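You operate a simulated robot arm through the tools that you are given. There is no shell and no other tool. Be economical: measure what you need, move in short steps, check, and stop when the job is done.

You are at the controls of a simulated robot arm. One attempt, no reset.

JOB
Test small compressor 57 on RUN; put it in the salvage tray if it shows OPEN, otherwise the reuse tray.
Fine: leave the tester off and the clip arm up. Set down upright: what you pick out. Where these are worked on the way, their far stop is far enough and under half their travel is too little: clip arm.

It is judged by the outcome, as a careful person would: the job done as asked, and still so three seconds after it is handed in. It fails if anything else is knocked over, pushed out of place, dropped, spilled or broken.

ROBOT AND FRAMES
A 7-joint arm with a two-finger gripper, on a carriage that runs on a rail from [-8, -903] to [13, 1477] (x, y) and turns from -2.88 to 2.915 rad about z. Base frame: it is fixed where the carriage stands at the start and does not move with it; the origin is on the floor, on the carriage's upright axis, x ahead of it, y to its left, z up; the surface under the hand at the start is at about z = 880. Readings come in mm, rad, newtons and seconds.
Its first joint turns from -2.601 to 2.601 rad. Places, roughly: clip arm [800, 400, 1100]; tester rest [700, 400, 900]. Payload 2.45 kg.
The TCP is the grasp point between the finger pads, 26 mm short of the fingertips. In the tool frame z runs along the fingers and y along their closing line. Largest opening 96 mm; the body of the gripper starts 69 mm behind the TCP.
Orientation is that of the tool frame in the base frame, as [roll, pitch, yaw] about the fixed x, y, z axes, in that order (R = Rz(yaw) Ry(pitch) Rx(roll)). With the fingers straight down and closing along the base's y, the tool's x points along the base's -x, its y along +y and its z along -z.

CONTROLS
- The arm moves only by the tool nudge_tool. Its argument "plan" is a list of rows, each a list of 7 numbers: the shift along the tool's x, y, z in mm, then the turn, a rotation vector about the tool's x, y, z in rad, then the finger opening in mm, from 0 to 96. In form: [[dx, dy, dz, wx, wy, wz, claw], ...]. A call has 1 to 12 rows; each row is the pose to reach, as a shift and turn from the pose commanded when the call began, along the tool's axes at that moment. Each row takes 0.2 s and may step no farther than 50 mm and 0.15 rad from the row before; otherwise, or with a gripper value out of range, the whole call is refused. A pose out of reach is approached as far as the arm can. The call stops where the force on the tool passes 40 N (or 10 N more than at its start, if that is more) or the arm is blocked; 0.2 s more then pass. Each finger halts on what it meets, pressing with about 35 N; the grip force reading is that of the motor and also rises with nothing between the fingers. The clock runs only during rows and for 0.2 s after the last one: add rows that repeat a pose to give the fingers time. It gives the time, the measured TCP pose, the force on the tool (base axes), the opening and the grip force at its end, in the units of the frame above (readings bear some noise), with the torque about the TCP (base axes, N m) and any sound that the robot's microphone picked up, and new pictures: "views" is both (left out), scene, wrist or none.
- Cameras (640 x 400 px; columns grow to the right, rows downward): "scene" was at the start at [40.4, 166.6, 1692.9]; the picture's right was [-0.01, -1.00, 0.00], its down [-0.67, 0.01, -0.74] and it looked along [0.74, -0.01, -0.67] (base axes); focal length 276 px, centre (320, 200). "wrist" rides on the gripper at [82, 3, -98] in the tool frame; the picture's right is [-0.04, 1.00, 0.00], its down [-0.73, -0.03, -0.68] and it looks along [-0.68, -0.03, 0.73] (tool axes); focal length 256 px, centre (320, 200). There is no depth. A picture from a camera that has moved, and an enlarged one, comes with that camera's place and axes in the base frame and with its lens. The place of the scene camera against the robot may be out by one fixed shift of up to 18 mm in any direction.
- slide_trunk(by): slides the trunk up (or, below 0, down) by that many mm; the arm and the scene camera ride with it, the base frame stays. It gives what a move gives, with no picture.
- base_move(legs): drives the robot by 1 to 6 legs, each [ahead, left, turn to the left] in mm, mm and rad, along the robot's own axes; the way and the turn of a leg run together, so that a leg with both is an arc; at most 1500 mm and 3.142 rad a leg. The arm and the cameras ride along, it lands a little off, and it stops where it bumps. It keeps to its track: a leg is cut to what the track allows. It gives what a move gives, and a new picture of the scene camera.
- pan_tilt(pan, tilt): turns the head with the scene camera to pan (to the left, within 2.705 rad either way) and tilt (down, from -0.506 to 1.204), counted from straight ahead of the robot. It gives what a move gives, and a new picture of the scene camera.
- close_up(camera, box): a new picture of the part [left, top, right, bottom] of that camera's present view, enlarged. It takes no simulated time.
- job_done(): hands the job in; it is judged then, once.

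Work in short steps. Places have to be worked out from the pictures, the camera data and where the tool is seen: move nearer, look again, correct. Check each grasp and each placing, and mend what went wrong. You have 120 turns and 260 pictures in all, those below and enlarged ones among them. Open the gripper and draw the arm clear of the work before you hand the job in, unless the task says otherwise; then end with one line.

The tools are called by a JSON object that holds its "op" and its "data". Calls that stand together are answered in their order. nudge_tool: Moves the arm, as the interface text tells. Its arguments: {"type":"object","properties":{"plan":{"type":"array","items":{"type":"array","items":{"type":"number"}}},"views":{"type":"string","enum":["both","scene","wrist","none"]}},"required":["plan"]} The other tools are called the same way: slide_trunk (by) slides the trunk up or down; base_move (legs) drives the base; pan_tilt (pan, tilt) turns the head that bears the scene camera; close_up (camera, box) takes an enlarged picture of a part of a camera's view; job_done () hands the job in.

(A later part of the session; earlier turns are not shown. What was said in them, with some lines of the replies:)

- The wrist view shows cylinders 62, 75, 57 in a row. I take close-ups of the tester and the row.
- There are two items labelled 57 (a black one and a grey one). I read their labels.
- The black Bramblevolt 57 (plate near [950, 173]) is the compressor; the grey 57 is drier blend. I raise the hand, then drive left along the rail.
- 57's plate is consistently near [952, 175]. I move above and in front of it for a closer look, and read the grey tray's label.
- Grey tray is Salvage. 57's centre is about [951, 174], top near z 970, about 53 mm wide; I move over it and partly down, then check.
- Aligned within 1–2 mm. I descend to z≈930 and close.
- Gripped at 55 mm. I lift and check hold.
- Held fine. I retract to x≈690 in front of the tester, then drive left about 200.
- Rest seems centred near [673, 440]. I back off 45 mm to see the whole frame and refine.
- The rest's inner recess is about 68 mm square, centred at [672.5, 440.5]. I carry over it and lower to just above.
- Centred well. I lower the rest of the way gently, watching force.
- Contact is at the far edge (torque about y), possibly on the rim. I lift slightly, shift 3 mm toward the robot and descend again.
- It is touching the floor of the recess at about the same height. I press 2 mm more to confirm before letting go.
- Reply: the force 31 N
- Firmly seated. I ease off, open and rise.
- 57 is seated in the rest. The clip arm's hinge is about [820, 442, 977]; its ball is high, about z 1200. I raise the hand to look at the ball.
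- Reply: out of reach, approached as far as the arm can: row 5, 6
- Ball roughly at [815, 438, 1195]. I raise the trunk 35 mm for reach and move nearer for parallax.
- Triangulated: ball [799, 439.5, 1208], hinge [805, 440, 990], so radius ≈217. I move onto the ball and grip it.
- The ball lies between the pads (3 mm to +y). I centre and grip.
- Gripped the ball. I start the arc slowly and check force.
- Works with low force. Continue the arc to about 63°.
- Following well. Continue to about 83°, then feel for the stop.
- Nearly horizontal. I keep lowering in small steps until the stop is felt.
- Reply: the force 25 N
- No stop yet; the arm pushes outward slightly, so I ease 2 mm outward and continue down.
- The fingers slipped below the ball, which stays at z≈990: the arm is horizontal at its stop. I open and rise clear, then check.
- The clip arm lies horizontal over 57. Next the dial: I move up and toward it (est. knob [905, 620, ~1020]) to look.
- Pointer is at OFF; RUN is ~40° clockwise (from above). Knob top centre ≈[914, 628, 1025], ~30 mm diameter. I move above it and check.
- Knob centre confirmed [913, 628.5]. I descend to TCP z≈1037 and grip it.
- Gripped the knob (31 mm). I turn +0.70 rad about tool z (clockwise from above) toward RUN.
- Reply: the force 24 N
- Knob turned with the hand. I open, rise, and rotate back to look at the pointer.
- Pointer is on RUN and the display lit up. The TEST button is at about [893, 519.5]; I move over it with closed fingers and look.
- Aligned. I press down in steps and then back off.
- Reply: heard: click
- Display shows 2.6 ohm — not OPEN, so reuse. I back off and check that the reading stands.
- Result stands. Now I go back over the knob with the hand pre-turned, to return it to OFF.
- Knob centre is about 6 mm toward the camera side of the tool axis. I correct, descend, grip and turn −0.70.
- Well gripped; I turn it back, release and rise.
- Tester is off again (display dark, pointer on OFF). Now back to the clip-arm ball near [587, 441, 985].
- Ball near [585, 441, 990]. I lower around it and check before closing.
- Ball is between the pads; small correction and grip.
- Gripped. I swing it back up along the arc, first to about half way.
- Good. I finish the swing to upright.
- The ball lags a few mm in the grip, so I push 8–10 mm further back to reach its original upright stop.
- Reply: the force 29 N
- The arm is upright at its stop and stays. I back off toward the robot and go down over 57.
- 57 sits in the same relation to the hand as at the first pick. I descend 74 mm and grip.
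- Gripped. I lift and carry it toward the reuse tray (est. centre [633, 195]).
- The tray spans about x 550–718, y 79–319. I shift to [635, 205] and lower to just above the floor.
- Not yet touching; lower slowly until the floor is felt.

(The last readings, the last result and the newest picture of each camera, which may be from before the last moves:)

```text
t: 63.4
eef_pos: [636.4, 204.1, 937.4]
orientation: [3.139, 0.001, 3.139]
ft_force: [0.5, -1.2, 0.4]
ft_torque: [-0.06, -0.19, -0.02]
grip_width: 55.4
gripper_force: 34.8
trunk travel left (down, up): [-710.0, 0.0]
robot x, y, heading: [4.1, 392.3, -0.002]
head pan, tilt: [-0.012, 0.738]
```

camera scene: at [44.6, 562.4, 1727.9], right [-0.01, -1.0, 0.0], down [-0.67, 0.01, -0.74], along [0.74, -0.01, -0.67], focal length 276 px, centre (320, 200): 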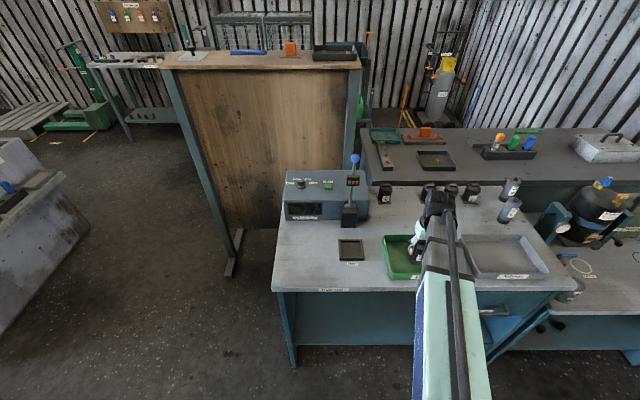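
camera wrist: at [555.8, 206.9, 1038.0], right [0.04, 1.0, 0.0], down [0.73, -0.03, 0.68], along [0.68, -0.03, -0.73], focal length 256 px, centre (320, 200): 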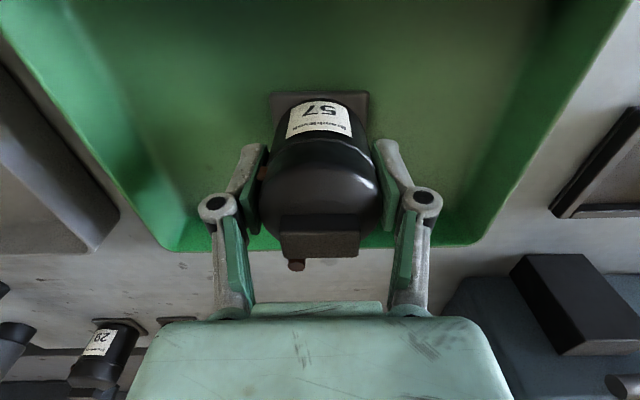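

Weight is now on the floor; I lower 0.7 mm more, release and rise.

{"op": "nudge_tool", "data": {"plan": [[0, 0, 0.7, 0, 0, 0, 30], [0, 0, 0.7, 0, 0, 0, 60], [0, 0, 0.7, 0, 0, 0, 84], [0, 0, 0.7, 0, 0, 0, 84], [0, 0, -45, 0, 0, 0, 84], [0, 0, -90, 0, 0, 0, 84], [0, 0, -135, 0, 0, 0, 84], [20, 0, -180, 0, 0, 0, 84], [20, 0, -180, 0, 0, 0, 84]]}}

{"op": "close_up", "data": {"camera": "scene", "box": [270, 140, 440, 290]}}

```text
t: 65.4
eef_pos: [616.0, 202.6, 1118.5]
orientation: [3.14, -0.001, 3.14]
ft_force: [-0.2, -0.4, -0.2]
ft_torque: [0.0, -0.02, 0.01]
grip_width: 83.8
gripper_force: 0.1
trunk travel left (down, up): [-710.0, 0.0]
robot x, y, heading: [3.6, 394.7, -0.001]
head pan, tilt: [-0.012, 0.738]
camera scene: at [43.6, 562.6, 1727.9], right [-0.01, -1.0, 0.0], down [-0.67, 0.01, -0.74], along [0.74, -0.01, -0.67], focal length 276 px, centre (320, 200)
camera wrist: at [534.7, 204.3, 1217.0], right [0.04, 1.0, 0.0], down [0.73, -0.03, 0.68], along [0.68, -0.03, -0.73], focal length 256 px, centre (320, 200)
```

scene: 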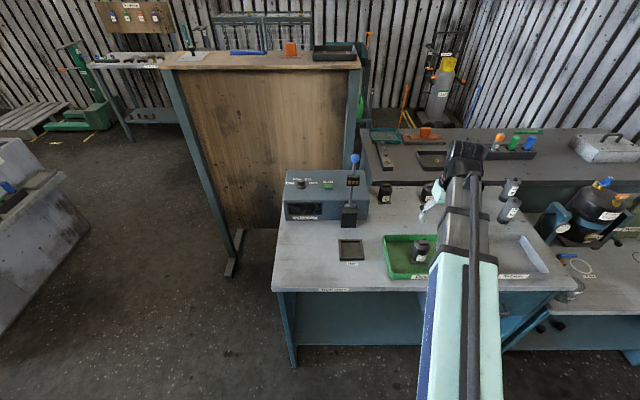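
wrist: 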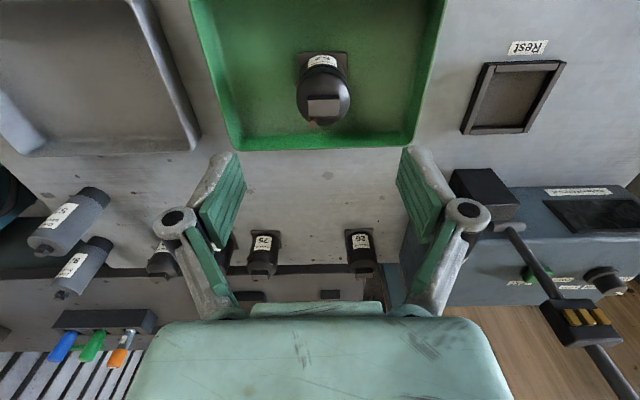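

```text
2.67 times, centred on (355, 215) of scene
camera zoom: at [43.6, 562.6, 1727.9], right [-0.01, -1.0, 0.0], down [-0.67, 0.01, -0.74], along [0.74, -0.01, -0.67], focal length 736 px, centre (227, 160)
```

zoom: 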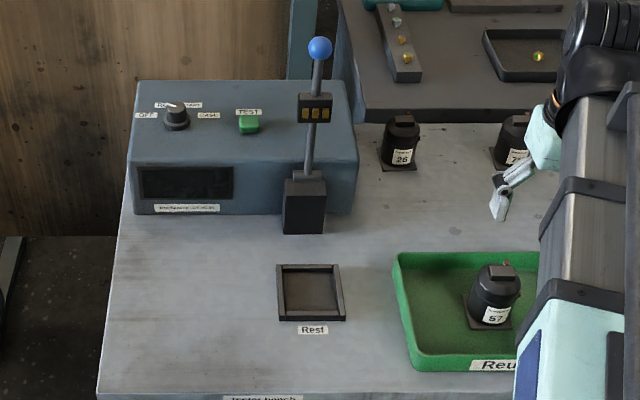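

57 stands upright in the Reuse tray, the tester is dark with the dial on OFF, the clip arm is up, and the hand is open and clear. I hand the job in.

{"op": "job_done", "data": {}}

```text
The job is handed in.
```

Small compressor 57 read 2.6 ohm on RUN, not OPEN, so I set it upright in the reuse tray, with the tester switched off and the clip arm up.
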